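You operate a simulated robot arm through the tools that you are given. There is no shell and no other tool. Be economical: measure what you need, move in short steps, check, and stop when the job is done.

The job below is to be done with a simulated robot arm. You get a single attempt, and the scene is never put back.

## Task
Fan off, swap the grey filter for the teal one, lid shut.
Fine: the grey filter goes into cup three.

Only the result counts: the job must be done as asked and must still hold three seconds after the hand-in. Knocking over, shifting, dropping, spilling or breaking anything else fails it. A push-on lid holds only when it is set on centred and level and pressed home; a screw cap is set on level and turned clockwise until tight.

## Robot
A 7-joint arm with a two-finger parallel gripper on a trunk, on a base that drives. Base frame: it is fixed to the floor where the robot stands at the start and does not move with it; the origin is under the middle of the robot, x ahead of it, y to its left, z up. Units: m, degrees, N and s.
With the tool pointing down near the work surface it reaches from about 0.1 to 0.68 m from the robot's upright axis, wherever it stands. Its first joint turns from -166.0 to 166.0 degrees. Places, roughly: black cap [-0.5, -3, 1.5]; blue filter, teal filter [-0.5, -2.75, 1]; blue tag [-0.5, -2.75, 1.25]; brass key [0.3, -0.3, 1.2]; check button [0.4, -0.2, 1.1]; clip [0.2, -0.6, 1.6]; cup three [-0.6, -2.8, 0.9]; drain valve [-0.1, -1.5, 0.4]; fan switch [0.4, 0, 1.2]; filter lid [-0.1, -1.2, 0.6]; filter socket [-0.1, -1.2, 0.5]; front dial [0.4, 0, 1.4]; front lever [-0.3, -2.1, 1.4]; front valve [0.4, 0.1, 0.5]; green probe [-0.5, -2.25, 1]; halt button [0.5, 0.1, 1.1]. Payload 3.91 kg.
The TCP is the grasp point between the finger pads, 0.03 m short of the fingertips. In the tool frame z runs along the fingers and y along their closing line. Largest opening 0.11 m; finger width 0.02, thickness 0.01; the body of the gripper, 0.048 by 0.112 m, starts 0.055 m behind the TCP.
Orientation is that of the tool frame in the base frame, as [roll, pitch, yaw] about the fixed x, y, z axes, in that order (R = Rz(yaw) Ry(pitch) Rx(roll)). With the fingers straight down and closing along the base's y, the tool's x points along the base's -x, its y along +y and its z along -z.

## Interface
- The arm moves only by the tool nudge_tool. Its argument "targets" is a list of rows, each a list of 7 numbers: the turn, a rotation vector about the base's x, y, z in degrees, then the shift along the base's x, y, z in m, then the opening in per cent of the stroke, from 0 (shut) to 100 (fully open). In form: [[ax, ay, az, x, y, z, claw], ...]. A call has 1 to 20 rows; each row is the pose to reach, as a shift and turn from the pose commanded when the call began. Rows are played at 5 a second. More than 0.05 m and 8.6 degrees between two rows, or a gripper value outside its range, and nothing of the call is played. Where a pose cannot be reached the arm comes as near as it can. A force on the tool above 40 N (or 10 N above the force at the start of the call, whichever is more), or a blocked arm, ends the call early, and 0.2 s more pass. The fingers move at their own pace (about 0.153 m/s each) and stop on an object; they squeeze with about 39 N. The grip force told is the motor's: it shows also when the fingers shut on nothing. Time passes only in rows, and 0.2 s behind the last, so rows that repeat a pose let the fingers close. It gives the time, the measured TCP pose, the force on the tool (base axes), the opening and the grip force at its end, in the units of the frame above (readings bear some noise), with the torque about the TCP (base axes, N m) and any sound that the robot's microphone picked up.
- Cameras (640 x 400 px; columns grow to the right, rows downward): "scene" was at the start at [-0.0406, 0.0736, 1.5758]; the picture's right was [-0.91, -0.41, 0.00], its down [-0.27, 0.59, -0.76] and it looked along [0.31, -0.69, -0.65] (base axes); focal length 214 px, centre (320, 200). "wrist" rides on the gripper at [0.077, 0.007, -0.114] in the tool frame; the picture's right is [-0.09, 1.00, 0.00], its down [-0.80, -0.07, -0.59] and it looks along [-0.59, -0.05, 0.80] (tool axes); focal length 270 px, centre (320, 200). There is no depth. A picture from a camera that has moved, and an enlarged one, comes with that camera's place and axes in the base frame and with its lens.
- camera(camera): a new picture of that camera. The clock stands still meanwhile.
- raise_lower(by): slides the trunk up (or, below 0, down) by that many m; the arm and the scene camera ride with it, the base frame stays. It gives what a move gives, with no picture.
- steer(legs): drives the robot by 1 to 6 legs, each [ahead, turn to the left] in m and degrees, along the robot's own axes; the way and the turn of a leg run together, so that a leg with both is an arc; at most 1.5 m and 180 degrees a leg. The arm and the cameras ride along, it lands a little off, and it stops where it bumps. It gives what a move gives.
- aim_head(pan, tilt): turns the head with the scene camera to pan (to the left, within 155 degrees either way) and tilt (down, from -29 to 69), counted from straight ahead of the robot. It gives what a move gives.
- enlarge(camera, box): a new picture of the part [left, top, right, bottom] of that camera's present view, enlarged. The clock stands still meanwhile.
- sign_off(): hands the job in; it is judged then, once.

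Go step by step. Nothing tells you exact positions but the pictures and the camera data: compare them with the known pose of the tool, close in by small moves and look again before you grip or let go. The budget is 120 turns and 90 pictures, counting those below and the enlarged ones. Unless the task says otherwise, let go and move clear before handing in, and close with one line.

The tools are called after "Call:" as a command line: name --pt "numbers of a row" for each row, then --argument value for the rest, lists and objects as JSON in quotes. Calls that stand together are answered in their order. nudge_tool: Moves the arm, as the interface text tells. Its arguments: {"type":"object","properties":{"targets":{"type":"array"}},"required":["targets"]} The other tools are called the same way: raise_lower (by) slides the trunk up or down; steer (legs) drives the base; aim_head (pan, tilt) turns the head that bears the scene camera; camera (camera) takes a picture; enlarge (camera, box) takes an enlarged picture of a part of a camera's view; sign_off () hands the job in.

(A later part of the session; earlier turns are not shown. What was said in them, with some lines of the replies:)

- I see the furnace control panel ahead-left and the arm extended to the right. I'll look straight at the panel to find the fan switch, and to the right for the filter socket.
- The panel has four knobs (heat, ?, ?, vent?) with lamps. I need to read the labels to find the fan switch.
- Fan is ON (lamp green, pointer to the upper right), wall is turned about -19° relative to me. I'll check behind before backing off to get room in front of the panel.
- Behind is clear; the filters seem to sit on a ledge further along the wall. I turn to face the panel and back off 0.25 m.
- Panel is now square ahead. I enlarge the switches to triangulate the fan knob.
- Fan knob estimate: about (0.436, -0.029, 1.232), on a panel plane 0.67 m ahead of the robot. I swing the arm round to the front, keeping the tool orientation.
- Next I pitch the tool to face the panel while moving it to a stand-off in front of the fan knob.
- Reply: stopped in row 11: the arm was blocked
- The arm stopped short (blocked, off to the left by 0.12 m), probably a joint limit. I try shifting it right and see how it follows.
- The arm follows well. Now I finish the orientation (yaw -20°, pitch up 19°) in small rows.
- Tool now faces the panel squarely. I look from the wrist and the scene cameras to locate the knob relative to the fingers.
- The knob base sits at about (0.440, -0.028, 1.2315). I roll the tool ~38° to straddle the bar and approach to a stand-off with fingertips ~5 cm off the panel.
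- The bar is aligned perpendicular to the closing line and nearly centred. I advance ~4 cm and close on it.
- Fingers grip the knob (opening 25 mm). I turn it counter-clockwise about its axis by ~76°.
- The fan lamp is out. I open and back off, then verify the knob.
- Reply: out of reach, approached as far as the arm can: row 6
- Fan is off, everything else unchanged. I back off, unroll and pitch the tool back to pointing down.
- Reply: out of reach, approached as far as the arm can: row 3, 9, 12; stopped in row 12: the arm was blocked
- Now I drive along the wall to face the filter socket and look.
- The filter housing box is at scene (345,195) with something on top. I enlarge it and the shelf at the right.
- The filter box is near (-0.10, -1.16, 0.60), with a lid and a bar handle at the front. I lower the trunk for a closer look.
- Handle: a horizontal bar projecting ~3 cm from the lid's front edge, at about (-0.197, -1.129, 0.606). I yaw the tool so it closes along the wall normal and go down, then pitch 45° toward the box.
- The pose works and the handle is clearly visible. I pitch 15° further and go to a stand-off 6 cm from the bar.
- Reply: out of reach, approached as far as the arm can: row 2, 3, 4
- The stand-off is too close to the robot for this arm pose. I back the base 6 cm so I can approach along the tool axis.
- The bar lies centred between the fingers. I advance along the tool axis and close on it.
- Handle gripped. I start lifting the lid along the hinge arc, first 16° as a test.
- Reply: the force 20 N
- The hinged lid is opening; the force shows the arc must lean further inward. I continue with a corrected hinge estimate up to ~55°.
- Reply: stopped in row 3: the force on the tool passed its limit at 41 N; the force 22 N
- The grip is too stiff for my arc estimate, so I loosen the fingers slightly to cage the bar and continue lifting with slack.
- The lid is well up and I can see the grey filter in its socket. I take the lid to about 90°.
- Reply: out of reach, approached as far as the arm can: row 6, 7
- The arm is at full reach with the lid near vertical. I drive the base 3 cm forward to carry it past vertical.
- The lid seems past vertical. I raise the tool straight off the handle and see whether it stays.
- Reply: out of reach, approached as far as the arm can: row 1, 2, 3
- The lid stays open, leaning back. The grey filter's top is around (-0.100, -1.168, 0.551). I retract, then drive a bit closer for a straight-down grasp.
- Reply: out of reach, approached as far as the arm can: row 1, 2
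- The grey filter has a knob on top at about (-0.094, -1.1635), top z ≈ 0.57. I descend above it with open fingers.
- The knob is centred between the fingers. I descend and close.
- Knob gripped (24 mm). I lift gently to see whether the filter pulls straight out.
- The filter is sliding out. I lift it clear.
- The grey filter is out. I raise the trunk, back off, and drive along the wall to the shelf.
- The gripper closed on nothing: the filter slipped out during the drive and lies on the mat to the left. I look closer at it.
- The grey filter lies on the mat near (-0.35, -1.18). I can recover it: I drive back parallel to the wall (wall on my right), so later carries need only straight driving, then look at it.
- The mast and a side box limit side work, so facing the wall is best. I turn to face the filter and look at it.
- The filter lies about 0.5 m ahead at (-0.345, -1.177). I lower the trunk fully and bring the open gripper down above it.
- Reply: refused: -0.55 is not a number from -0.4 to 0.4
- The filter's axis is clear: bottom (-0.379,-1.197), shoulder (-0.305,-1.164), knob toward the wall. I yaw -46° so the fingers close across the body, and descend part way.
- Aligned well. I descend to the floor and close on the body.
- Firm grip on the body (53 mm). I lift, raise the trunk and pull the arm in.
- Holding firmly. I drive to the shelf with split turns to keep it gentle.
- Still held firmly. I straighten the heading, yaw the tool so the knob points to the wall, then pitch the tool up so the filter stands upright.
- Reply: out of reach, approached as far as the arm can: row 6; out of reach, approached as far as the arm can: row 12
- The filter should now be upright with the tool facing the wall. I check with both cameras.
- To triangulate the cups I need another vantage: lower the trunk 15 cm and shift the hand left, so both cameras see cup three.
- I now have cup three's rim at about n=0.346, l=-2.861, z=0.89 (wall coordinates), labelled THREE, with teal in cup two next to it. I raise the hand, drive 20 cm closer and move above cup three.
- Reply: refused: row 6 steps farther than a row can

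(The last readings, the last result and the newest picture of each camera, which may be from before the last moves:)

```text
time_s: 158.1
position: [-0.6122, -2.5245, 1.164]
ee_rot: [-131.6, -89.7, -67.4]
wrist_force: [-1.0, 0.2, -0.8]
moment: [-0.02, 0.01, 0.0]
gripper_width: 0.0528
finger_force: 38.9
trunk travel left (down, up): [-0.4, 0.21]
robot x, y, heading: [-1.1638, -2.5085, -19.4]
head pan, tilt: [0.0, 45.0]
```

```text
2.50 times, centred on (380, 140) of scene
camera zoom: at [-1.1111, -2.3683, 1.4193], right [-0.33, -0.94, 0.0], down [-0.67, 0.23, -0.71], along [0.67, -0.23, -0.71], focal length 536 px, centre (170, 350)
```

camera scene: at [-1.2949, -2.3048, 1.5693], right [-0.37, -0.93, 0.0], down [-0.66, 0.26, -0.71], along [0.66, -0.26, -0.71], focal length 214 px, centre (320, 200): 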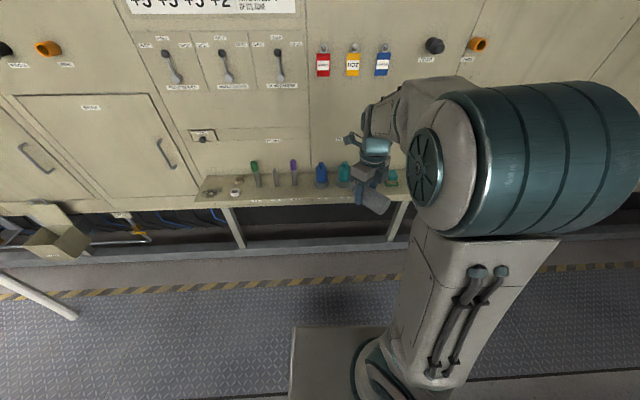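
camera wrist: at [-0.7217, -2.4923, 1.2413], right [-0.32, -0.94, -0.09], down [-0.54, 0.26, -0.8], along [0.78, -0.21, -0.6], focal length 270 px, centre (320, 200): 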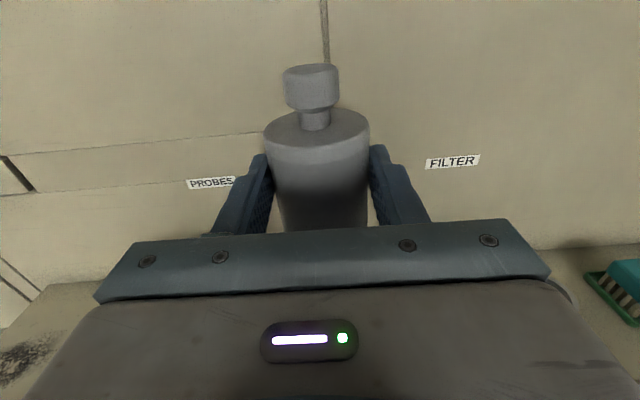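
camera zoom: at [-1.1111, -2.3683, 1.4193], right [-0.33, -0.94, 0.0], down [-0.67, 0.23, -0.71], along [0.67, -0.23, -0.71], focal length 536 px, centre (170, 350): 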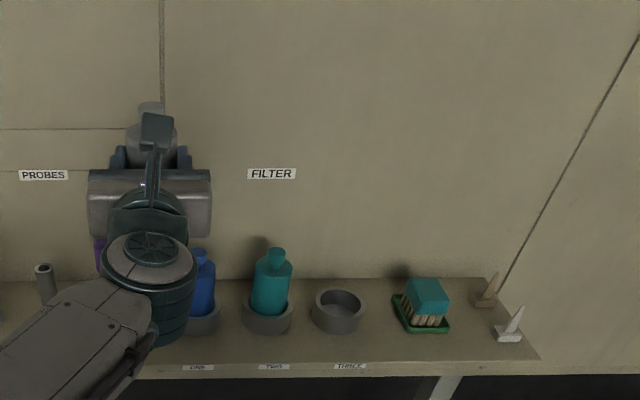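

Row spacing was too large; the extra view refines cup three to n≈0.347, l≈-2.861. The filter axis sits ~15 mm beyond the TCP, so I redo the move accordingly, staying above the teal filter.

Call:
nudge_tool --pt "0 0 0 -0.0127 -0.037 -0.008 0" --pt "0 0 0 -0.0254 -0.074 -0.016 0" --pt "0 0 0 -0.038 -0.111 -0.024 0" --pt "0 0 0 -0.051 -0.148 -0.032 0" --pt "0 0 0 -0.0636 -0.185 -0.04 0" --pt "0 0 0 -0.0763 -0.222 -0.05 0" --pt "0 0 0 -0.0889 -0.2596 -0.06 0" --pt "0 0 0 -0.059 -0.27 -0.06 0" --pt "0 0 0 -0.03 -0.28 -0.06 0" --pt "0 0 0 -0.0007 -0.2898 -0.06 0"

Call:
camera --camera "scene"

```text
time_s: 160.3
position: [-0.6126, -2.814, 1.1065]
ee_rot: [-131.5, -89.7, -67.6]
wrist_force: [0.2, -1.0, -1.1]
moment: [0.04, 0.01, 0.02]
gripper_width: 0.0526
finger_force: 39.3
trunk travel left (down, up): [-0.4, 0.21]
robot x, y, heading: [-1.1651, -2.5099, -19.3]
head pan, tilt: [0.0, 45.0]
```

```text
22 pictures are left
camera scene: at [-1.1112, -2.3687, 1.4194], right [-0.33, -0.94, 0.0], down [-0.67, 0.23, -0.71], along [0.67, -0.23, -0.71], focal length 214 px, centre (320, 200)
```

scene: 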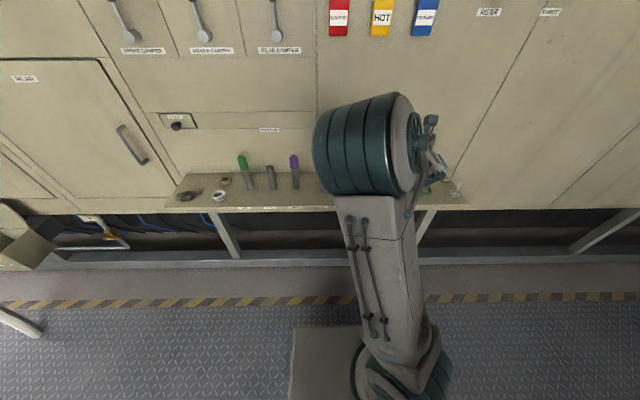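

Above cup three in n and l. I descend to just above the rim, then check force in small steps.

Call:
nudge_tool --pt "0 0 0 0 0 -0.03 0" --pt "0 0 0 0 0 -0.06 0" --pt "0 0 0 0 0 -0.09 0" --pt "0 0 0 0 0 -0.12 0" --pt "0 0 0 0 0 -0.14 0"

Call:
camera --camera "wrist"

```text
time_s: 161.5
position: [-0.6128, -2.8138, 0.9659]
ee_rot: [-79.8, -89.8, -119.1]
wrist_force: [1.8, -0.9, 5.7]
moment: [-0.13, -0.31, -0.03]
gripper_width: 0.0524
finger_force: 38.8
trunk travel left (down, up): [-0.4, 0.21]
robot x, y, heading: [-1.1686, -2.5053, -19.2]
head pan, tilt: [0.0, 45.0]
```

```text
21 pictures are left
camera wrist: at [-0.7224, -2.782, 1.0419], right [-0.32, -0.94, -0.09], down [-0.54, 0.26, -0.8], along [0.78, -0.21, -0.59], focal length 270 px, centre (320, 200)
```

wrist: 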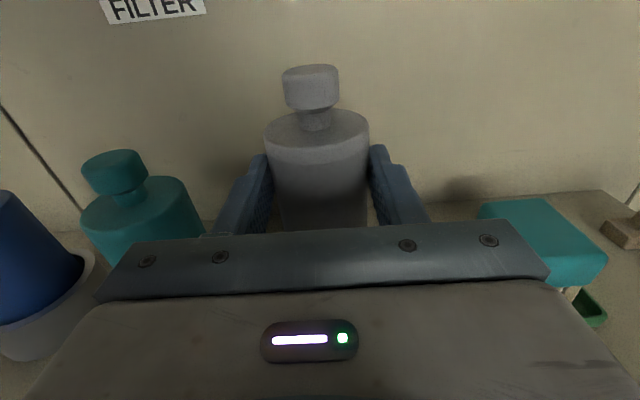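

A light contact: torque says the far rim is touching, so I'm slightly too far toward the wall. I lift, pull back 12 mm and try again gently.

Call:
nudge_tool --pt "0 0 0 0 0 0.008 0" --pt "0 0 0 -0.0114 0.0039 0.008 0" --pt "0 0 0 -0.0114 0.0039 0 0" --pt "0 0 0 -0.0114 0.0039 -0.006 0"

```text
time_s: 162.5
position: [-0.625, -2.8105, 0.9574]
ee_rot: [-137.4, -89.6, -61.6]
wrist_force: [4.5, -5.4, -2.1]
moment: [-0.38, -0.29, -0.13]
gripper_width: 0.0527
finger_force: 39.3
trunk travel left (down, up): [-0.4, 0.21]
robot x, y, heading: [-1.1627, -2.5107, -19.3]
head pan, tilt: [0.0, 45.0]
```

The bottom has entered the cup and touches its front-left inside wall. I shift 4 mm to the wall and 3 mm right and lower further.

Call:
nudge_tool --pt "0 0 0 0.0028 -0.0041 0 0" --pt "0 0 0 0.0028 -0.0041 -0.006 0" --pt "0 0 0 0.0028 -0.0041 -0.012 0"

```text
time_s: 163.3
position: [-0.6206, -2.8126, 0.9468]
ee_rot: [-128.2, -89.5, -70.7]
wrist_force: [-0.2, -0.6, -1.7]
moment: [0.0, 0.03, -0.03]
gripper_width: 0.0527
finger_force: 39.0
trunk travel left (down, up): [-0.4, 0.21]
robot x, y, heading: [-1.168, -2.5098, -19.4]
head pan, tilt: [0.0, 45.0]
```

Free of side forces now. I keep lowering in small steps until it rests.

Call:
nudge_tool --pt "0 0 0 0 0 -0.005 0" --pt "0 0 0 0 0 -0.009 0" --pt "0 0 0 0 0 -0.012 0"

```text
time_s: 164.1
position: [-0.6219, -2.8144, 0.9358]
ee_rot: [-104.7, -89.7, -94.3]
wrist_force: [-0.7, 0.2, 2.5]
moment: [-0.12, -0.04, -0.02]
gripper_width: 0.0525
finger_force: 39.1
trunk travel left (down, up): [-0.4, 0.21]
robot x, y, heading: [-1.1645, -2.5096, -19.3]
head pan, tilt: [0.0, 45.0]
```

It rests on the cup floor (4 N). I release and withdraw straight back.

Call:
nudge_tool --pt "0 0 0 0 0 -0.001 0" --pt "0 0 0 0 0 -0.001 72" --pt "0 0 0 0 0 -0.001 72" --pt "0 0 0 -0.019 0.0065 -0.001 72" --pt "0 0 0 -0.047 0.016 0 72" --pt "0 0 0 -0.085 0.029 0.01 72" --pt "0 0 0 -0.123 0.042 0.02 72"

Call:
camera --camera "wrist"

```text
time_s: 165.7
position: [-0.7198, -2.7988, 0.9555]
ee_rot: [-126.3, -89.6, -72.7]
wrist_force: [-0.3, 0.0, 0.1]
moment: [0.0, -0.01, -0.02]
gripper_width: 0.0792
finger_force: 0.2
out of reach, approached as far as the arm can: row 7
trunk travel left (down, up): [-0.4, 0.21]
robot x, y, heading: [-1.1664, -2.5105, -19.4]
head pan, tilt: [0.0, 45.0]
```

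```text
20 pictures are left
camera wrist: at [-0.8292, -2.7679, 1.0321], right [-0.32, -0.94, -0.09], down [-0.54, 0.26, -0.8], along [0.78, -0.21, -0.59], focal length 270 px, centre (320, 200)
```

wrist: 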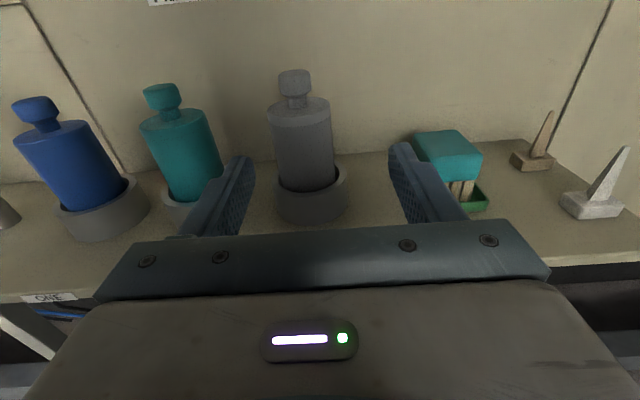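

The grey filter stands properly in cup three. Now I raise and pitch the tool down to take the teal filter (cup two, l≈-2.756) by its body from above.

Call:
nudge_tool --pt "0 0 0 0 0 0.045 72" --pt "0 0 0 0 0 0.09 72" --pt "2.43 7.095 0 0 0 0.12 72" --pt "4.86 14.19 0 0 0 0.15 72" --pt "7.29 21.285 0 0 0 0.18 72" --pt "9.72 28.38 0 0 0 0.2 72" --pt "12.15 35.475 0 0 0 0.22 72" --pt "14.58 42.57 0 0 0 0.22 72" --pt "17.01 49.665 0 0 0 0.22 72" --pt "19.44 56.76 0 0 0 0.22 72" --pt "21.87 63.855 0 0 0 0.22 72" --pt "24.3 70.95 0 0 0 0.22 72" --pt "26.73 78.045 0 0 0 0.22 72" --pt "29.16 85.14 0 0 0 0.22 75"

```text
time_s: 168.7
position: [-0.7178, -2.7995, 1.173]
ee_rot: [179.9, 0.5, -19.2]
wrist_force: [0.4, -0.3, -0.4]
moment: [-0.02, 0.01, -0.04]
gripper_width: 0.0827
finger_force: 0.0
out of reach, approached as far as the arm can: row 6
trunk travel left (down, up): [-0.4, 0.21]
robot x, y, heading: [-1.1704, -2.5083, -19.4]
head pan, tilt: [0.0, 45.0]
```

Call:
nudge_tool --pt "0 0 0 0.036 0.0207 0 75" --pt "0 0 0 0.073 0.0413 0 75" --pt "0 0 0 0.109 0.062 0 75" --pt "0 0 0 0.1452 0.0826 0 75" --pt "0 0 0 0.1452 0.0826 -0.04 75"

Call:
camera --camera "wrist"

```text
time_s: 169.9
position: [-0.5734, -2.7157, 1.1329]
ee_rot: [179.8, 0.2, -19.1]
wrist_force: [0.4, 0.2, -0.8]
moment: [0.0, 0.0, 0.0]
gripper_width: 0.0826
finger_force: 0.1
trunk travel left (down, up): [-0.4, 0.21]
robot x, y, heading: [-1.1673, -2.509, -19.5]
head pan, tilt: [0.0, 45.0]
```

```text
19 pictures are left
camera wrist: at [-0.5021, -2.7461, 1.2475], right [-0.41, -0.91, 0.0], down [-0.73, 0.33, 0.6], along [-0.55, 0.24, -0.8], focal length 270 px, centre (320, 200)
```

wrist: 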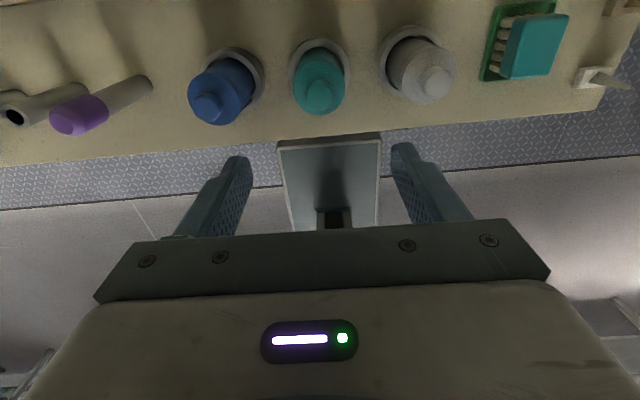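

The teal knob is centred between the fingers. I descend around its body and close.

Call:
nudge_tool --pt "0 0 0 0.002 -0.001 -0.04 75" --pt "0 0 0 0.002 -0.001 -0.08 75" --pt "0 0 0 0.002 -0.001 -0.11 75" --pt "0 0 0 0.002 -0.001 -0.135 75" --pt "0 0 0 0.002 -0.001 -0.16 75"

Call:
camera --camera "wrist"

```text
time_s: 171.1
position: [-0.5723, -2.7188, 0.9738]
ee_rot: [179.9, 0.2, -19.2]
wrist_force: [0.2, 0.5, 0.7]
moment: [-0.03, 0.0, -0.02]
gripper_width: 0.0825
finger_force: 0.1
trunk travel left (down, up): [-0.4, 0.21]
robot x, y, heading: [-1.1642, -2.5058, -19.3]
head pan, tilt: [0.0, 45.0]
```

```text
18 pictures are left
camera wrist: at [-0.5, -2.7492, 1.0885], right [-0.41, -0.91, 0.0], down [-0.73, 0.33, 0.6], along [-0.55, 0.24, -0.8], focal length 270 px, centre (320, 200)
```

wrist: 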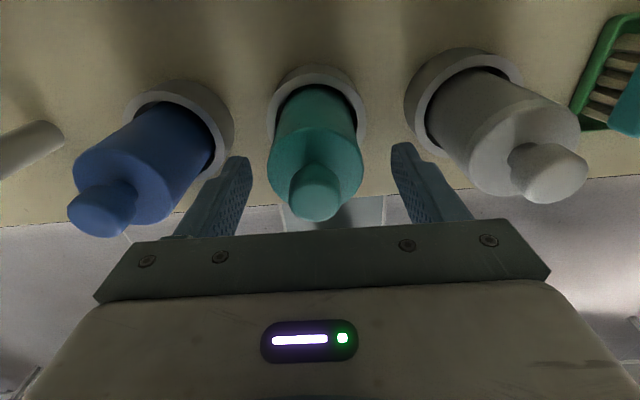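

Fingertips are only level with the shoulder; I go 2 cm lower and close on the body.

Call:
nudge_tool --pt "0 0 0 0.0008 0.0024 -0.01 75" --pt "0 0 0 0.0008 0.0024 -0.021 75" --pt "0 0 0 0.0008 0.0024 -0.021 40" --pt "0 0 0 0.0008 0.0024 -0.021 0" --pt "0 0 0 0.0008 0.0024 -0.021 0" --pt "0 0 0 0.0008 0.0024 -0.021 0"

Call:
camera --camera "wrist"

```text
time_s: 172.5
position: [-0.5713, -2.7167, 0.9537]
ee_rot: [179.9, 0.2, -19.2]
wrist_force: [0.3, 0.4, 0.4]
moment: [0.04, -0.01, -0.01]
gripper_width: 0.0531
finger_force: 38.8
trunk travel left (down, up): [-0.4, 0.21]
robot x, y, heading: [-1.1675, -2.5093, -19.1]
head pan, tilt: [0.0, 45.0]
```

```text
17 pictures are left
camera wrist: at [-0.4996, -2.7476, 1.0675], right [-0.41, -0.91, 0.0], down [-0.73, 0.33, 0.6], along [-0.55, 0.24, -0.8], focal length 270 px, centre (320, 200)
```

wrist: 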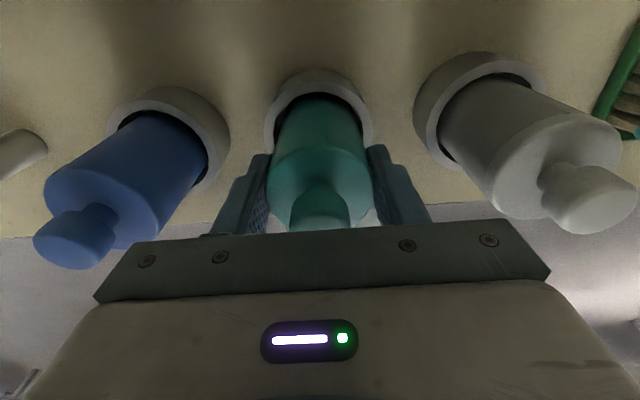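

Firm grip on the teal body. I lift it out, retract, and yaw 90° to the pose used in the box.

Call:
nudge_tool --pt "0 0 0 0 0 0.02 0" --pt "0 0 0 0 0 0.05 0" --pt "0 0 0 0 0 0.09 0" --pt "0 0 0 0 0 0.13 0" --pt "0 0 0 0 0 0.17 0" --pt "0 0 0 0 0 0.2 0" --pt "0 0 0 -0.04 0.014 0.22 0" --pt "0 0 0 -0.08 0.027 0.23 0" --pt "0 0 0 -0.12 0.041 0.23 0" --pt "0 0 0 -0.16 0.055 0.23 0"

Call:
nudge_tool --pt "0 0 7.5 0 0 0 0" --pt "0 0 15 0 0 0 0" --pt "0 0 22.5 0 0 0 0" --pt "0 0 30 0 0 0 0" --pt "0 0 37.5 0 0 0 0" --pt "0 0 45 0 0 0 0" --pt "0 0 52.5 0 0 0 0" --pt "0 0 60 0 0 0 0" --pt "0 0 67.5 0 0 0 0" --pt "0 0 75 0 0 0 0" --pt "0 0 82.5 0 0 0 0" --pt "0 0 90 0 0 0 0"

Call:
camera --camera "wrist"

```text
time_s: 174.7
position: [-0.7338, -2.6655, 1.1831]
ee_rot: [-180.0, 0.1, -19.5]
wrist_force: [1.5, 4.0, -1.5]
moment: [-0.29, 0.11, 0.02]
gripper_width: 0.0533
finger_force: 39.1
trunk travel left (down, up): [-0.4, 0.21]
robot x, y, heading: [-1.1682, -2.5086, -19.4]
head pan, tilt: [0.0, 45.0]
```

```text
time_s: 177.3
position: [-0.7317, -2.6605, 1.1831]
ee_rot: [179.8, 0.2, 71.0]
wrist_force: [0.3, -0.4, -1.9]
moment: [0.01, -0.02, -0.01]
gripper_width: 0.0533
finger_force: 38.6
trunk travel left (down, up): [-0.4, 0.21]
robot x, y, heading: [-1.1671, -2.5084, -19.3]
head pan, tilt: [0.0, 45.0]
```

```text
16 pictures are left
camera wrist: at [-0.6984, -2.5889, 1.2973], right [0.91, -0.41, 0.0], down [-0.33, -0.73, 0.6], along [-0.24, -0.55, -0.8], focal length 270 px, centre (320, 200)
```

wrist: 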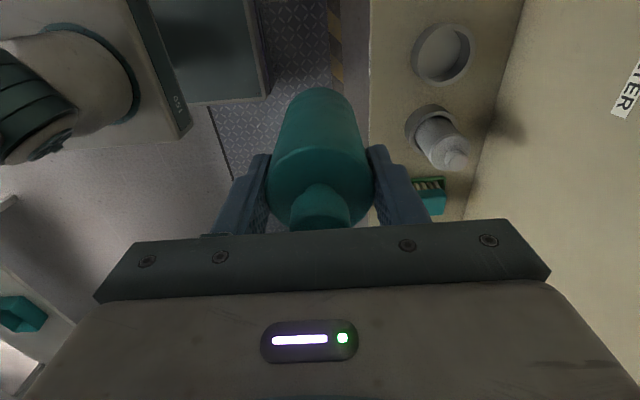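

Teal is held and everything on the shelf stands. I drive back to the filter box with gentle legs.

Call:
steer --legs '[[-0.17, 0], [0, 30], [0, 30], [0, 30], [0.8, 0], [0.8, 0]]'

Call:
steer --legs '[[0, -30], [0, -30], [0, -30]]'

Call:
camera --camera "scene"

```text
time_s: 190.9
position: [-0.6261, -0.5072, 1.1833]
ee_rot: [179.8, 0.2, 160.2]
wrist_force: [0.8, 0.2, -0.8]
moment: [0.02, 0.01, -0.03]
gripper_width: 0.0531
finger_force: 39.3
trunk travel left (down, up): [-0.4, 0.21]
robot x, y, heading: [-0.7841, -0.941, 70.3]
head pan, tilt: [0.0, 45.0]
```

```text
time_s: 195.8
position: [-0.349, -1.0978, 1.1838]
ee_rot: [179.8, 0.3, 70.3]
wrist_force: [-0.8, -0.2, -1.4]
moment: [-0.02, -0.01, 0.0]
gripper_width: 0.053
finger_force: 39.1
trunk travel left (down, up): [-0.4, 0.21]
robot x, y, heading: [-0.7831, -0.942, -19.8]
head pan, tilt: [0.0, 45.0]
```

```text
15 pictures are left
camera scene: at [-0.727, -0.8016, 1.4194], right [-0.34, -0.94, 0.0], down [-0.67, 0.24, -0.71], along [0.67, -0.24, -0.71], focal length 214 px, centre (320, 200)
```

scene: 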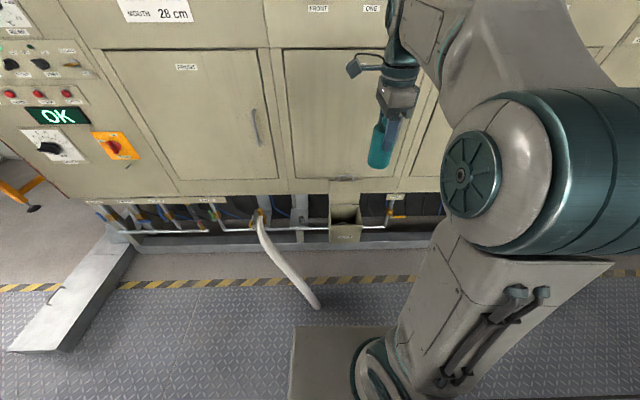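

Box still open. I lower the trunk and drive up to the working position used before.

Call:
raise_lower --by -0.25

Call:
steer --legs '[[0.165, 0.9]]'

Call:
camera --camera "wrist"

```text
time_s: 198.3
position: [-0.3486, -1.0972, 0.9336]
ee_rot: [179.9, 0.2, 70.3]
wrist_force: [-0.1, -0.4, -1.8]
moment: [-0.03, -0.01, 0.03]
gripper_width: 0.0529
finger_force: 39.2
trunk travel left (down, up): [-0.15, 0.46]
robot x, y, heading: [-0.7833, -0.9406, -19.9]
head pan, tilt: [0.0, 45.0]
```

```text
time_s: 199.8
position: [-0.1935, -1.1463, 0.9339]
ee_rot: [179.8, 0.3, 71.0]
wrist_force: [0.0, -0.2, 0.0]
moment: [0.01, -0.01, 0.03]
gripper_width: 0.0526
finger_force: 39.1
trunk travel left (down, up): [-0.15, 0.46]
robot x, y, heading: [-0.6293, -0.9939, -19.0]
head pan, tilt: [0.0, 45.0]
```

```text
14 pictures are left
camera wrist: at [-0.1609, -1.0745, 1.0473], right [0.91, -0.41, 0.0], down [-0.33, -0.73, 0.6], along [-0.24, -0.55, -0.8], focal length 270 px, centre (320, 200)
```

wrist: 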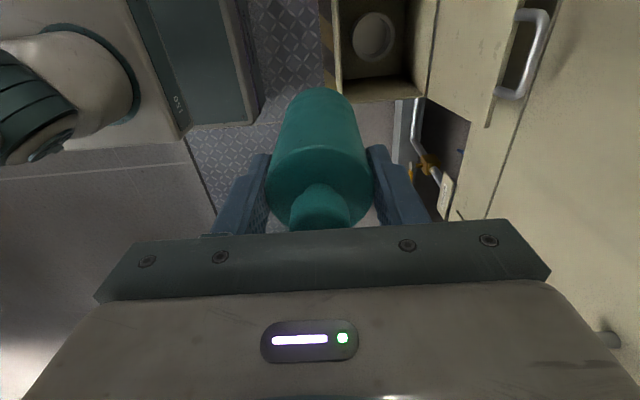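

The empty socket shows at n≈0.287, l≈-1.129, matching where I took the grey one out. I move above it and descend into the box.

Call:
nudge_tool --pt "0 0 0 0.033 -0.005 0 0" --pt "0 0 0 0.066 -0.01 0 0" --pt "0 0 0 0.0982 -0.0157 0 0" --pt "0 0 0 0.0982 -0.0157 -0.04 0" --pt "0 0 0 0.0982 -0.0157 -0.08 0" --pt "0 0 0 0.0982 -0.0157 -0.12 0" --pt "0 0 0 0.0982 -0.0157 -0.16 0" --pt "0 0 0 0.0982 -0.0157 -0.2 0" --pt "0 0 0 0.0982 -0.0157 -0.24 0" --pt "0 0 0 0.0982 -0.0157 -0.27 0" --pt "0 0 0 0.0982 -0.0157 -0.29 0"

Call:
camera --camera "wrist"

```text
time_s: 202.2
position: [-0.0945, -1.161, 0.6422]
ee_rot: [180.0, 0.2, 71.0]
wrist_force: [0.1, -0.7, -1.3]
moment: [0.02, 0.01, 0.05]
gripper_width: 0.0532
finger_force: 38.9
trunk travel left (down, up): [-0.15, 0.46]
robot x, y, heading: [-0.6299, -0.9986, -19.0]
head pan, tilt: [0.0, 45.0]
```

```text
13 pictures are left
camera wrist: at [-0.0623, -1.0889, 0.7562], right [0.91, -0.41, 0.0], down [-0.33, -0.73, 0.6], along [-0.24, -0.55, -0.8], focal length 270 px, centre (320, 200)
```

wrist: 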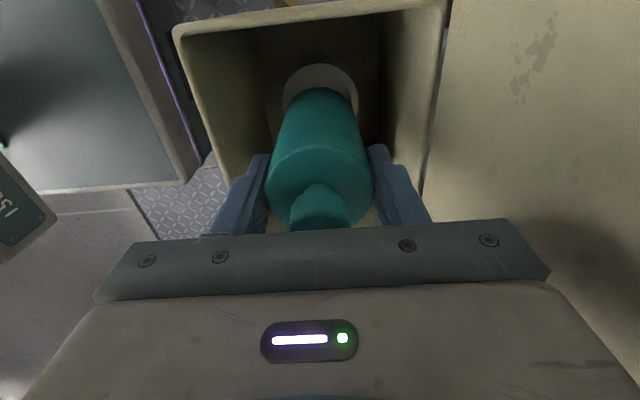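

Aligned with the ring. I go down in small steps watching the force.

Call:
nudge_tool --pt "0 0 0 0 0 -0.012 0" --pt "0 0 0 0 0 -0.024 0" --pt "0 0 0 0 0 -0.034 0" --pt "0 0 0 0 0 -0.042 0"

```text
time_s: 203.2
position: [-0.094, -1.1608, 0.6014]
ee_rot: [179.9, 0.2, 71.1]
wrist_force: [0.0, -0.5, -1.2]
moment: [0.05, 0.0, -0.03]
gripper_width: 0.0531
finger_force: 39.0
trunk travel left (down, up): [-0.15, 0.46]
robot x, y, heading: [-0.6295, -0.9942, -19.1]
head pan, tilt: [0.0, 45.0]
```

Call:
nudge_tool --pt "0 0 0 0 0 -0.008 0" --pt "0 0 0 0 0 -0.015 0" --pt "0 0 0 0 0 -0.022 0"

```text
time_s: 204.0
position: [-0.0939, -1.1619, 0.5799]
ee_rot: [-180.0, 0.3, 71.0]
wrist_force: [0.0, 0.1, -1.8]
moment: [0.0, 0.03, 0.0]
gripper_width: 0.0531
finger_force: 38.6
trunk travel left (down, up): [-0.15, 0.46]
robot x, y, heading: [-0.6278, -0.996, -19.0]
head pan, tilt: [0.0, 45.0]
```

Call:
nudge_tool --pt "0 0 0 0 0 -0.006 0" --pt "0 0 0 0 0 -0.012 0" --pt "0 0 0 0 0 -0.016 0"

Call:
camera --camera "wrist"

```text
time_s: 204.8
position: [-0.0966, -1.164, 0.5643]
ee_rot: [180.0, 0.3, 70.9]
wrist_force: [-6.9, -9.7, 1.7]
moment: [-0.67, 0.52, -0.01]
gripper_width: 0.053
finger_force: 38.8
trunk travel left (down, up): [-0.15, 0.46]
robot x, y, heading: [-0.6311, -0.9972, -19.2]
head pan, tilt: [0.0, 45.0]
```

```text
12 pictures are left
camera wrist: at [-0.0628, -1.0914, 0.6781], right [0.91, -0.41, 0.0], down [-0.33, -0.73, 0.6], along [-0.24, -0.55, -0.8], focal length 270 px, centre (320, 200)
```

wrist: 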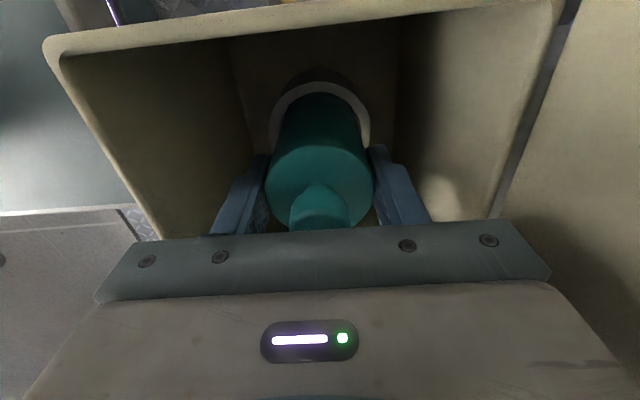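

It's entering the ring with a side load toward -l. I shift 4 mm that way and continue down.

Call:
nudge_tool --pt "0 0 0 -0.0025 -0.004 0 0" --pt "0 0 0 -0.0025 -0.004 -0.004 0" --pt "0 0 0 -0.0025 -0.004 -0.008 0"

```text
time_s: 205.6
position: [-0.0987, -1.1668, 0.5544]
ee_rot: [179.9, 0.2, 70.9]
wrist_force: [-0.5, -0.7, -1.1]
moment: [-0.04, -0.01, -0.02]
gripper_width: 0.0533
finger_force: 39.3
trunk travel left (down, up): [-0.15, 0.46]
robot x, y, heading: [-0.6321, -0.9949, -19.1]
head pan, tilt: [0.0, 45.0]
```

Call:
nudge_tool --pt "0 0 0 0 0 -0.003 0" --pt "0 0 0 0 0 -0.006 0"

```text
time_s: 206.2
position: [-0.0977, -1.166, 0.5477]
ee_rot: [179.9, 0.2, 71.0]
wrist_force: [0.4, -0.1, -1.9]
moment: [0.03, -0.02, 0.01]
gripper_width: 0.0532
finger_force: 38.7
trunk travel left (down, up): [-0.15, 0.46]
robot x, y, heading: [-0.63, -0.9973, -19.2]
head pan, tilt: [0.0, 45.0]
```

Call:
nudge_tool --pt "0 0 0 0 0 -0.003 0" --pt "0 0 0 0 0 -0.006 0"

Call:
aim_head --pan -12 --tilt 45

Call:
enlarge --camera "scene" --box '[285, 120, 385, 240]'

```text
time_s: 206.8
position: [-0.0978, -1.1645, 0.5423]
ee_rot: [180.0, 0.3, 71.1]
wrist_force: [-0.8, 0.8, -1.5]
moment: [0.02, -0.04, 0.0]
gripper_width: 0.053
finger_force: 39.1
trunk travel left (down, up): [-0.15, 0.46]
robot x, y, heading: [-0.6326, -0.9975, -19.1]
head pan, tilt: [0.0, 45.0]
```

```text
time_s: 207.5
position: [-0.0981, -1.1664, 0.5432]
ee_rot: [179.9, 0.2, 71.0]
wrist_force: [0.3, 0.0, -0.8]
moment: [0.0, 0.03, -0.02]
gripper_width: 0.053
finger_force: 39.5
trunk travel left (down, up): [-0.15, 0.46]
robot x, y, heading: [-0.6311, -0.997, -19.1]
head pan, tilt: [-12.0, 45.0]
```

```text
3.33 times, centred on (335, 180) of scene
camera zoom: at [-0.5817, -0.8706, 1.1694], right [-0.52, -0.86, 0.0], down [-0.61, 0.36, -0.71], along [0.61, -0.36, -0.71], focal length 715 px, centre (270, 267)
```

zoom: 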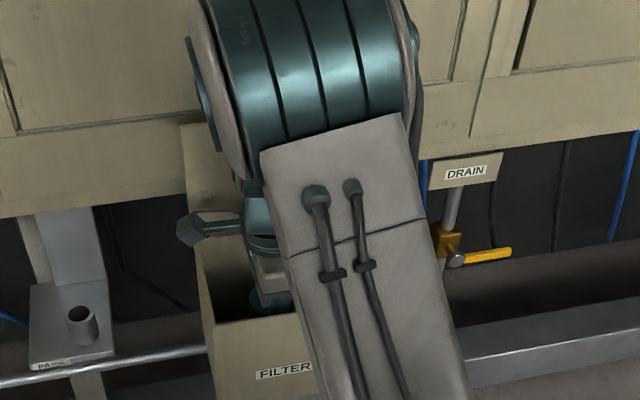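

Call:
nudge_tool --pt "0 0 0 0 0 -0.002 0" --pt "0 0 0 0 0 -0.004 0" --pt "0 0 0 0 0 -0.006 0"

```text
time_s: 208.3
position: [-0.0972, -1.1662, 0.5394]
ee_rot: [179.7, 0.2, 71.0]
wrist_force: [-2.5, 0.3, 16.7]
moment: [0.26, 0.49, 0.03]
gripper_width: 0.0534
finger_force: 38.9
trunk travel left (down, up): [-0.15, 0.46]
robot x, y, heading: [-0.6331, -0.9948, -19.2]
head pan, tilt: [-12.0, 45.0]
```

Firm stop (18 N) at the depth expected for a seated filter. I release and rise a little to inspect.

Call:
nudge_tool --pt "0 0 0 0 0 0.003 0" --pt "0 0 0 0 0 0.003 68" --pt "0 0 0 0 0 0.003 68" --pt "0 0 0 0 0 0.02 68" --pt "0 0 0 0 0 0.06 68" --pt "0 0 0 0 0 0.1 68" --pt "0 0 0 0 0 0.14 68" --pt "0 0 0 0 0 0.18 68" --pt "0 0 0 0 0 0.22 68" --pt "0 0 0 0 0 0.26 68" --pt "0 0 0 0 0 0.3 68" --pt "0 0 0 0 0 0.335 68"

Call:
enlarge --camera "wrist" --box '[250, 0, 380, 140]'

```text
time_s: 210.9
position: [-0.0978, -1.1652, 0.8729]
ee_rot: [179.9, 0.2, 71.0]
wrist_force: [0.9, -0.4, -0.3]
moment: [-0.01, 0.01, 0.04]
gripper_width: 0.0747
finger_force: 0.0
trunk travel left (down, up): [-0.15, 0.46]
robot x, y, heading: [-0.6331, -0.9954, -19.2]
head pan, tilt: [-12.0, 45.0]
```

```text
2.86 times, centred on (315, 70) of wrist
camera zoom: at [-0.0655, -1.093, 0.988], right [0.91, -0.41, 0.0], down [-0.33, -0.73, 0.6], along [-0.24, -0.55, -0.8], focal length 772 px, centre (334, 571)
```

zoom: 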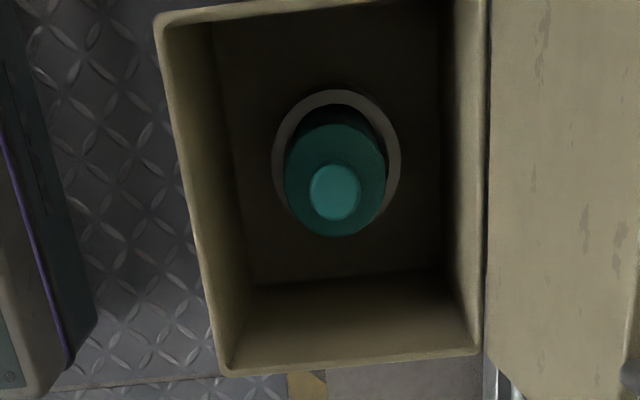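

The teal filter sits exactly as the grey one did. Now the lid: I back off 10 cm, pitch the tool to ~60° and look at the handle, which leans back near the cabinet.

Call:
steer --legs '[[-0.1, 0]]'

Call:
nudge_tool --pt "-2.43 -7.1 0 0 0 0.01 40" --pt "-4.86 -14.2 0 0 0 0.02 27" --pt "-7.29 -21.3 0 0.02 -0.007 0.02 27" --pt "-9.72 -28.4 0 0.05 -0.017 0.02 27"

Call:
camera --camera "wrist"

Call:
enlarge --camera "scene" --box '[265, 110, 385, 230]'

```text
time_s: 212.1
position: [-0.1926, -1.1319, 0.8735]
ee_rot: [179.9, 0.2, 71.0]
wrist_force: [0.0, -0.8, 0.7]
moment: [0.01, 0.0, 0.02]
gripper_width: 0.075
finger_force: 0.1
trunk travel left (down, up): [-0.15, 0.46]
robot x, y, heading: [-0.7224, -0.9671, -19.0]
head pan, tilt: [-12.0, 45.0]
```

```text
time_s: 213.1
position: [-0.142, -1.1495, 0.8933]
ee_rot: [149.8, 0.2, 70.9]
wrist_force: [-0.6, 0.0, 0.1]
moment: [0.01, -0.02, 0.0]
gripper_width: 0.0296
finger_force: 0.0
trunk travel left (down, up): [-0.15, 0.46]
robot x, y, heading: [-0.722, -0.9655, -18.9]
head pan, tilt: [-12.0, 45.0]
```

```text
9 pictures are left
camera wrist: at [-0.1643, -1.0584, 0.996], right [0.79, -0.36, 0.5], down [-0.6, -0.64, 0.48], along [0.14, -0.68, -0.72], focal length 270 px, centre (320, 200)
```

wrist: 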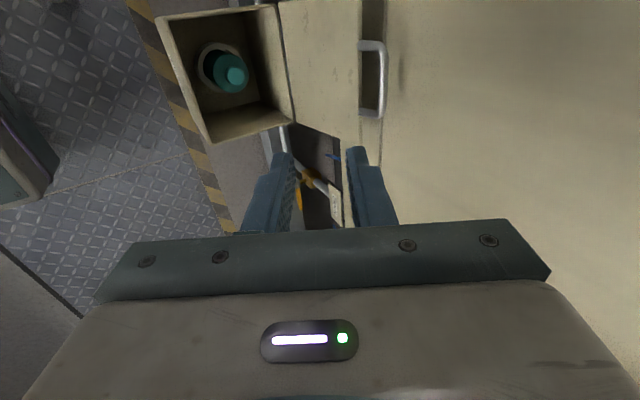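

```text
3.33 times, centred on (325, 170) of scene
camera zoom: at [-0.6765, -0.8377, 1.1694], right [-0.52, -0.86, 0.0], down [-0.61, 0.36, -0.71], along [0.61, -0.37, -0.71], focal length 715 px, centre (303, 300)
```

zoom: 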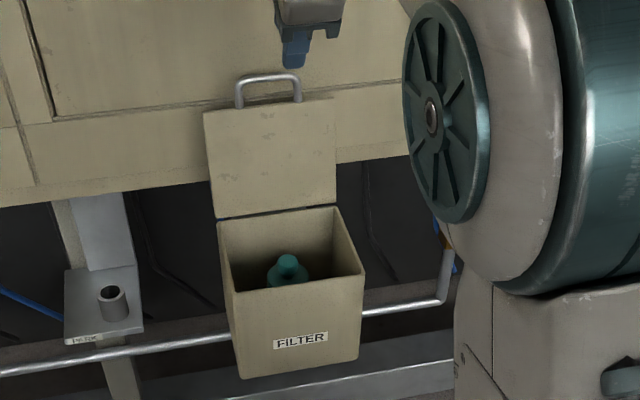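

Handle bar is at about n=0.393, z=0.764, leaning ~106°. I move to a stand-off along the tool axis with a narrower opening and check.

Call:
nudge_tool --pt "0 0 0 0.027 -0.0084 -0.0145 21" --pt "0 0 0 0.0535 -0.0168 -0.029 21" --pt "0 0 0 0.08 -0.025 -0.0435 21" --pt "0 0 0 0.107 -0.0335 -0.058 21"

Call:
camera --camera "wrist"

```text
time_s: 214.1
position: [-0.0355, -1.1818, 0.8351]
ee_rot: [149.8, 0.1, 70.9]
wrist_force: [-0.4, 1.5, 0.0]
moment: [0.01, 0.03, 0.01]
gripper_width: 0.0231
finger_force: 0.1
trunk travel left (down, up): [-0.15, 0.46]
robot x, y, heading: [-0.7211, -0.962, -19.4]
head pan, tilt: [-12.0, 45.0]
```

```text
7 pictures are left
camera wrist: at [-0.058, -1.0913, 0.9373], right [0.79, -0.36, 0.5], down [-0.6, -0.64, 0.48], along [0.14, -0.68, -0.72], focal length 270 px, centre (320, 200)
```

wrist: 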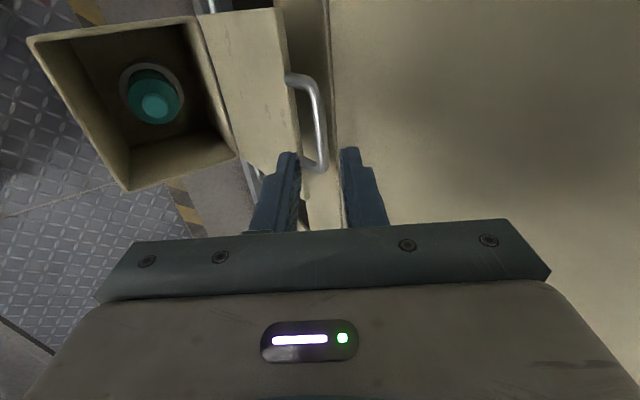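

The bar is centred between the fingers. I advance over it and draw the lid forward past vertical with the bar caged.

Call:
nudge_tool --pt "0 0 0 0.0095 -0.0032 -0.0175 21" --pt "0 0 0 0.019 -0.0065 -0.035 21" --pt "0 0 0 0.0284 -0.0097 -0.052 21" --pt "0 0 0 0.0183 -0.0063 -0.049 21" --pt "0 0 0 0.0075 -0.0026 -0.047 21" --pt "0 0 0 -0.0035 0.0012 -0.046 21" --pt "0 0 0 -0.0145 0.005 -0.0455 21" --pt "0 0 0 -0.0255 0.0088 -0.046 21" --pt "0 0 0 -0.0364 0.0125 -0.047 21" --pt "0 0 0 -0.047 0.0162 -0.0495 21" --pt "0 0 0 -0.058 0.0199 -0.052 21"

Call:
camera --camera "wrist"

```text
time_s: 216.5
position: [-0.0926, -1.1623, 0.7832]
ee_rot: [149.9, 0.0, 71.0]
wrist_force: [0.3, -0.8, -1.0]
moment: [-0.02, 0.02, 0.01]
gripper_width: 0.0235
finger_force: 0.0
trunk travel left (down, up): [-0.15, 0.46]
robot x, y, heading: [-0.7246, -0.9627, -18.9]
head pan, tilt: [-12.0, 45.0]
```

```text
6 pictures are left
camera wrist: at [-0.1157, -1.0714, 0.8856], right [0.79, -0.36, 0.5], down [-0.6, -0.64, 0.48], along [0.14, -0.68, -0.72], focal length 270 px, centre (320, 200)
```

wrist: 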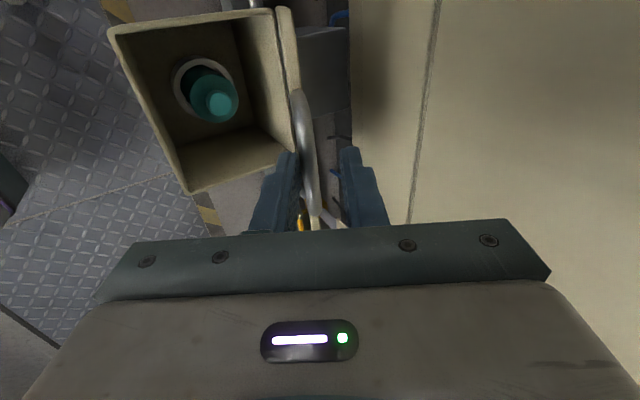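

The lid is forward of vertical and resting on the front finger. I lower it along the arc to closed.

Call:
nudge_tool --pt "0 0 0 -0.0208 0.0071 -0.008 21" --pt "0 0 0 -0.0397 0.0136 -0.019 21" --pt "-0.97 -2.84 0 -0.0587 0.0201 -0.033 21" --pt "-2.27 -6.62 0 -0.0757 0.0259 -0.05 21" --pt "-3.89 -11.35 0 -0.0905 0.031 -0.0696 21" --pt "-5.5 -16.1 0 -0.1028 0.0352 -0.091 21" --pt "-7.13 -20.8 0 -0.1123 0.0385 -0.114 21" --pt "-8.42 -24.6 0 -0.1184 0.0406 -0.138 21" --pt "-9.4 -27.4 0 -0.1211 0.0415 -0.156 21" --pt "-9.7 -28.4 0 -0.1216 0.0416 -0.168 21"

Call:
camera --camera "wrist"

```text
time_s: 218.7
position: [-0.2129, -1.1227, 0.6167]
ee_rot: [119.8, 0.1, 70.9]
wrist_force: [0.1, -0.8, 0.4]
moment: [0.0, 0.02, -0.02]
gripper_width: 0.0229
finger_force: 0.0
trunk travel left (down, up): [-0.15, 0.46]
robot x, y, heading: [-0.7251, -0.9608, -18.7]
head pan, tilt: [-12.0, 45.0]
```

```text
5 pictures are left
camera wrist: at [-0.278, -1.0164, 0.6788], right [0.44, -0.25, 0.86], down [-0.78, -0.58, 0.23], along [0.44, -0.78, -0.45], focal length 270 px, centre (320, 200)
```

wrist: 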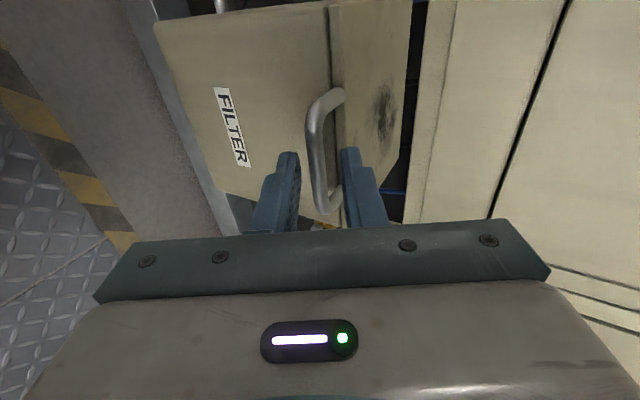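

The lid looks shut. I press lightly down on the bar to confirm it is home, then withdraw along the tool axis.

Call:
nudge_tool --pt "0 0 0 0 0 -0.004 21" --pt "0 0 0 0 0 -0.008 21" --pt "0 0 0 0 0 -0.01 21"

```text
time_s: 219.5
position: [-0.2137, -1.1234, 0.6064]
ee_rot: [119.7, 0.0, 71.0]
wrist_force: [1.3, -0.4, 3.0]
moment: [0.0, -0.07, 0.1]
gripper_width: 0.0246
finger_force: 1.1
trunk travel left (down, up): [-0.15, 0.46]
robot x, y, heading: [-0.7232, -0.9609, -19.2]
head pan, tilt: [-12.0, 45.0]
```

Call:
nudge_tool --pt "0 0 0 0 0 0.009 21" --pt "0 0 0 -0.0123 0.0042 0.0165 21" --pt "0 0 0 -0.0246 0.0084 0.024 21" --pt "0 0 0 -0.03 0.0105 0.028 21"

Call:
steer --legs '[[-0.25, 0]]'

Call:
enlarge --camera "scene" --box '[260, 90, 400, 210]'

Call:
camera --camera "wrist"

```text
time_s: 220.5
position: [-0.2277, -1.1145, 0.6342]
ee_rot: [119.9, 0.0, 70.9]
wrist_force: [-0.7, -0.1, 0.3]
moment: [0.0, 0.01, -0.04]
gripper_width: 0.0231
finger_force: 0.1
out of reach, approached as far as the arm can: row 3, 4
trunk travel left (down, up): [-0.15, 0.46]
robot x, y, heading: [-0.7205, -0.9604, -19.3]
head pan, tilt: [-12.0, 45.0]
```

```text
time_s: 222.3
position: [-0.4664, -1.0331, 0.6346]
ee_rot: [119.9, 0.0, 70.7]
wrist_force: [-0.6, 0.2, 0.0]
moment: [0.02, 0.0, 0.01]
gripper_width: 0.023
finger_force: 0.0
trunk travel left (down, up): [-0.15, 0.46]
robot x, y, heading: [-0.9648, -0.8815, -19.3]
head pan, tilt: [-12.0, 45.0]
```

```text
3.33 times, centred on (330, 150) of scene
camera zoom: at [-0.9148, -0.7551, 1.1694], right [-0.52, -0.86, 0.0], down [-0.61, 0.37, -0.71], along [0.6, -0.37, -0.71], focal length 715 px, centre (287, 367)
```

zoom: 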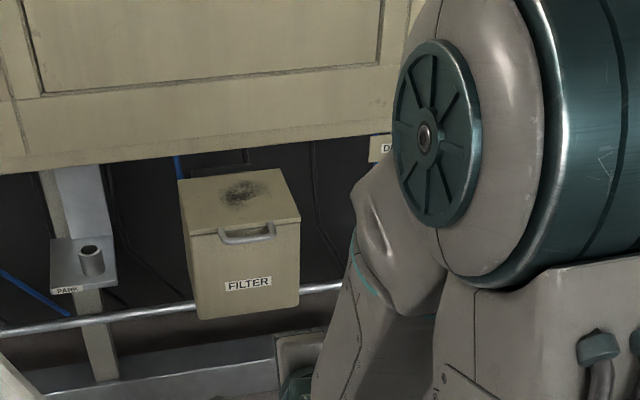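

```text
3 pictures are left
camera wrist: at [-0.5309, -0.9279, 0.6978], right [0.44, -0.25, 0.86], down [-0.78, -0.57, 0.24], along [0.44, -0.78, -0.45], focal length 270 px, centre (320, 200)
```

wrist: 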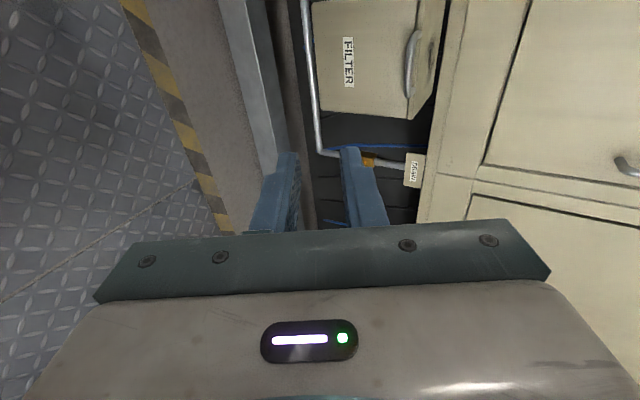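

The lid is flush and the hand is clear. One last check that the fan lamp is still out.

Call:
aim_head --pan 48 --tilt 5

Call:
enlarge --camera "scene" --box '[220, 120, 420, 245]'

```text
time_s: 223.6
position: [-0.4668, -1.0339, 0.6342]
ee_rot: [119.9, 0.0, 70.9]
wrist_force: [-0.4, -0.4, -0.2]
moment: [0.0, 0.03, -0.01]
gripper_width: 0.0232
finger_force: 0.0
trunk travel left (down, up): [-0.15, 0.46]
robot x, y, heading: [-0.9613, -0.8768, -19.5]
head pan, tilt: [48.0, 5.0]
```

```text
3.20 times, centred on (320, 182) of scene
camera zoom: at [-0.9039, -0.6688, 1.2323], right [0.48, -0.88, 0.0], down [-0.08, -0.04, -1.0], along [0.87, 0.48, -0.09], focal length 686 px, centre (320, 256)
```

zoom: 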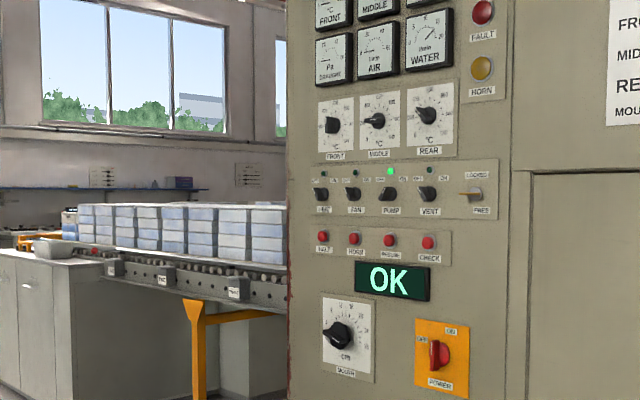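

The fan lamp is out, the pump is still on and the panel shows OK. Grey is in cup three, teal is in the socket and the lid is shut, so I'm handing in.

Call:
sign_off

```text
The job is handed in.
```

The fan is off, the teal filter is in the socket with the lid shut, and the grey filter is in cup three; I dropped the grey filter on the mat once on the way and picked it up again, with no damage visible in the pictures.
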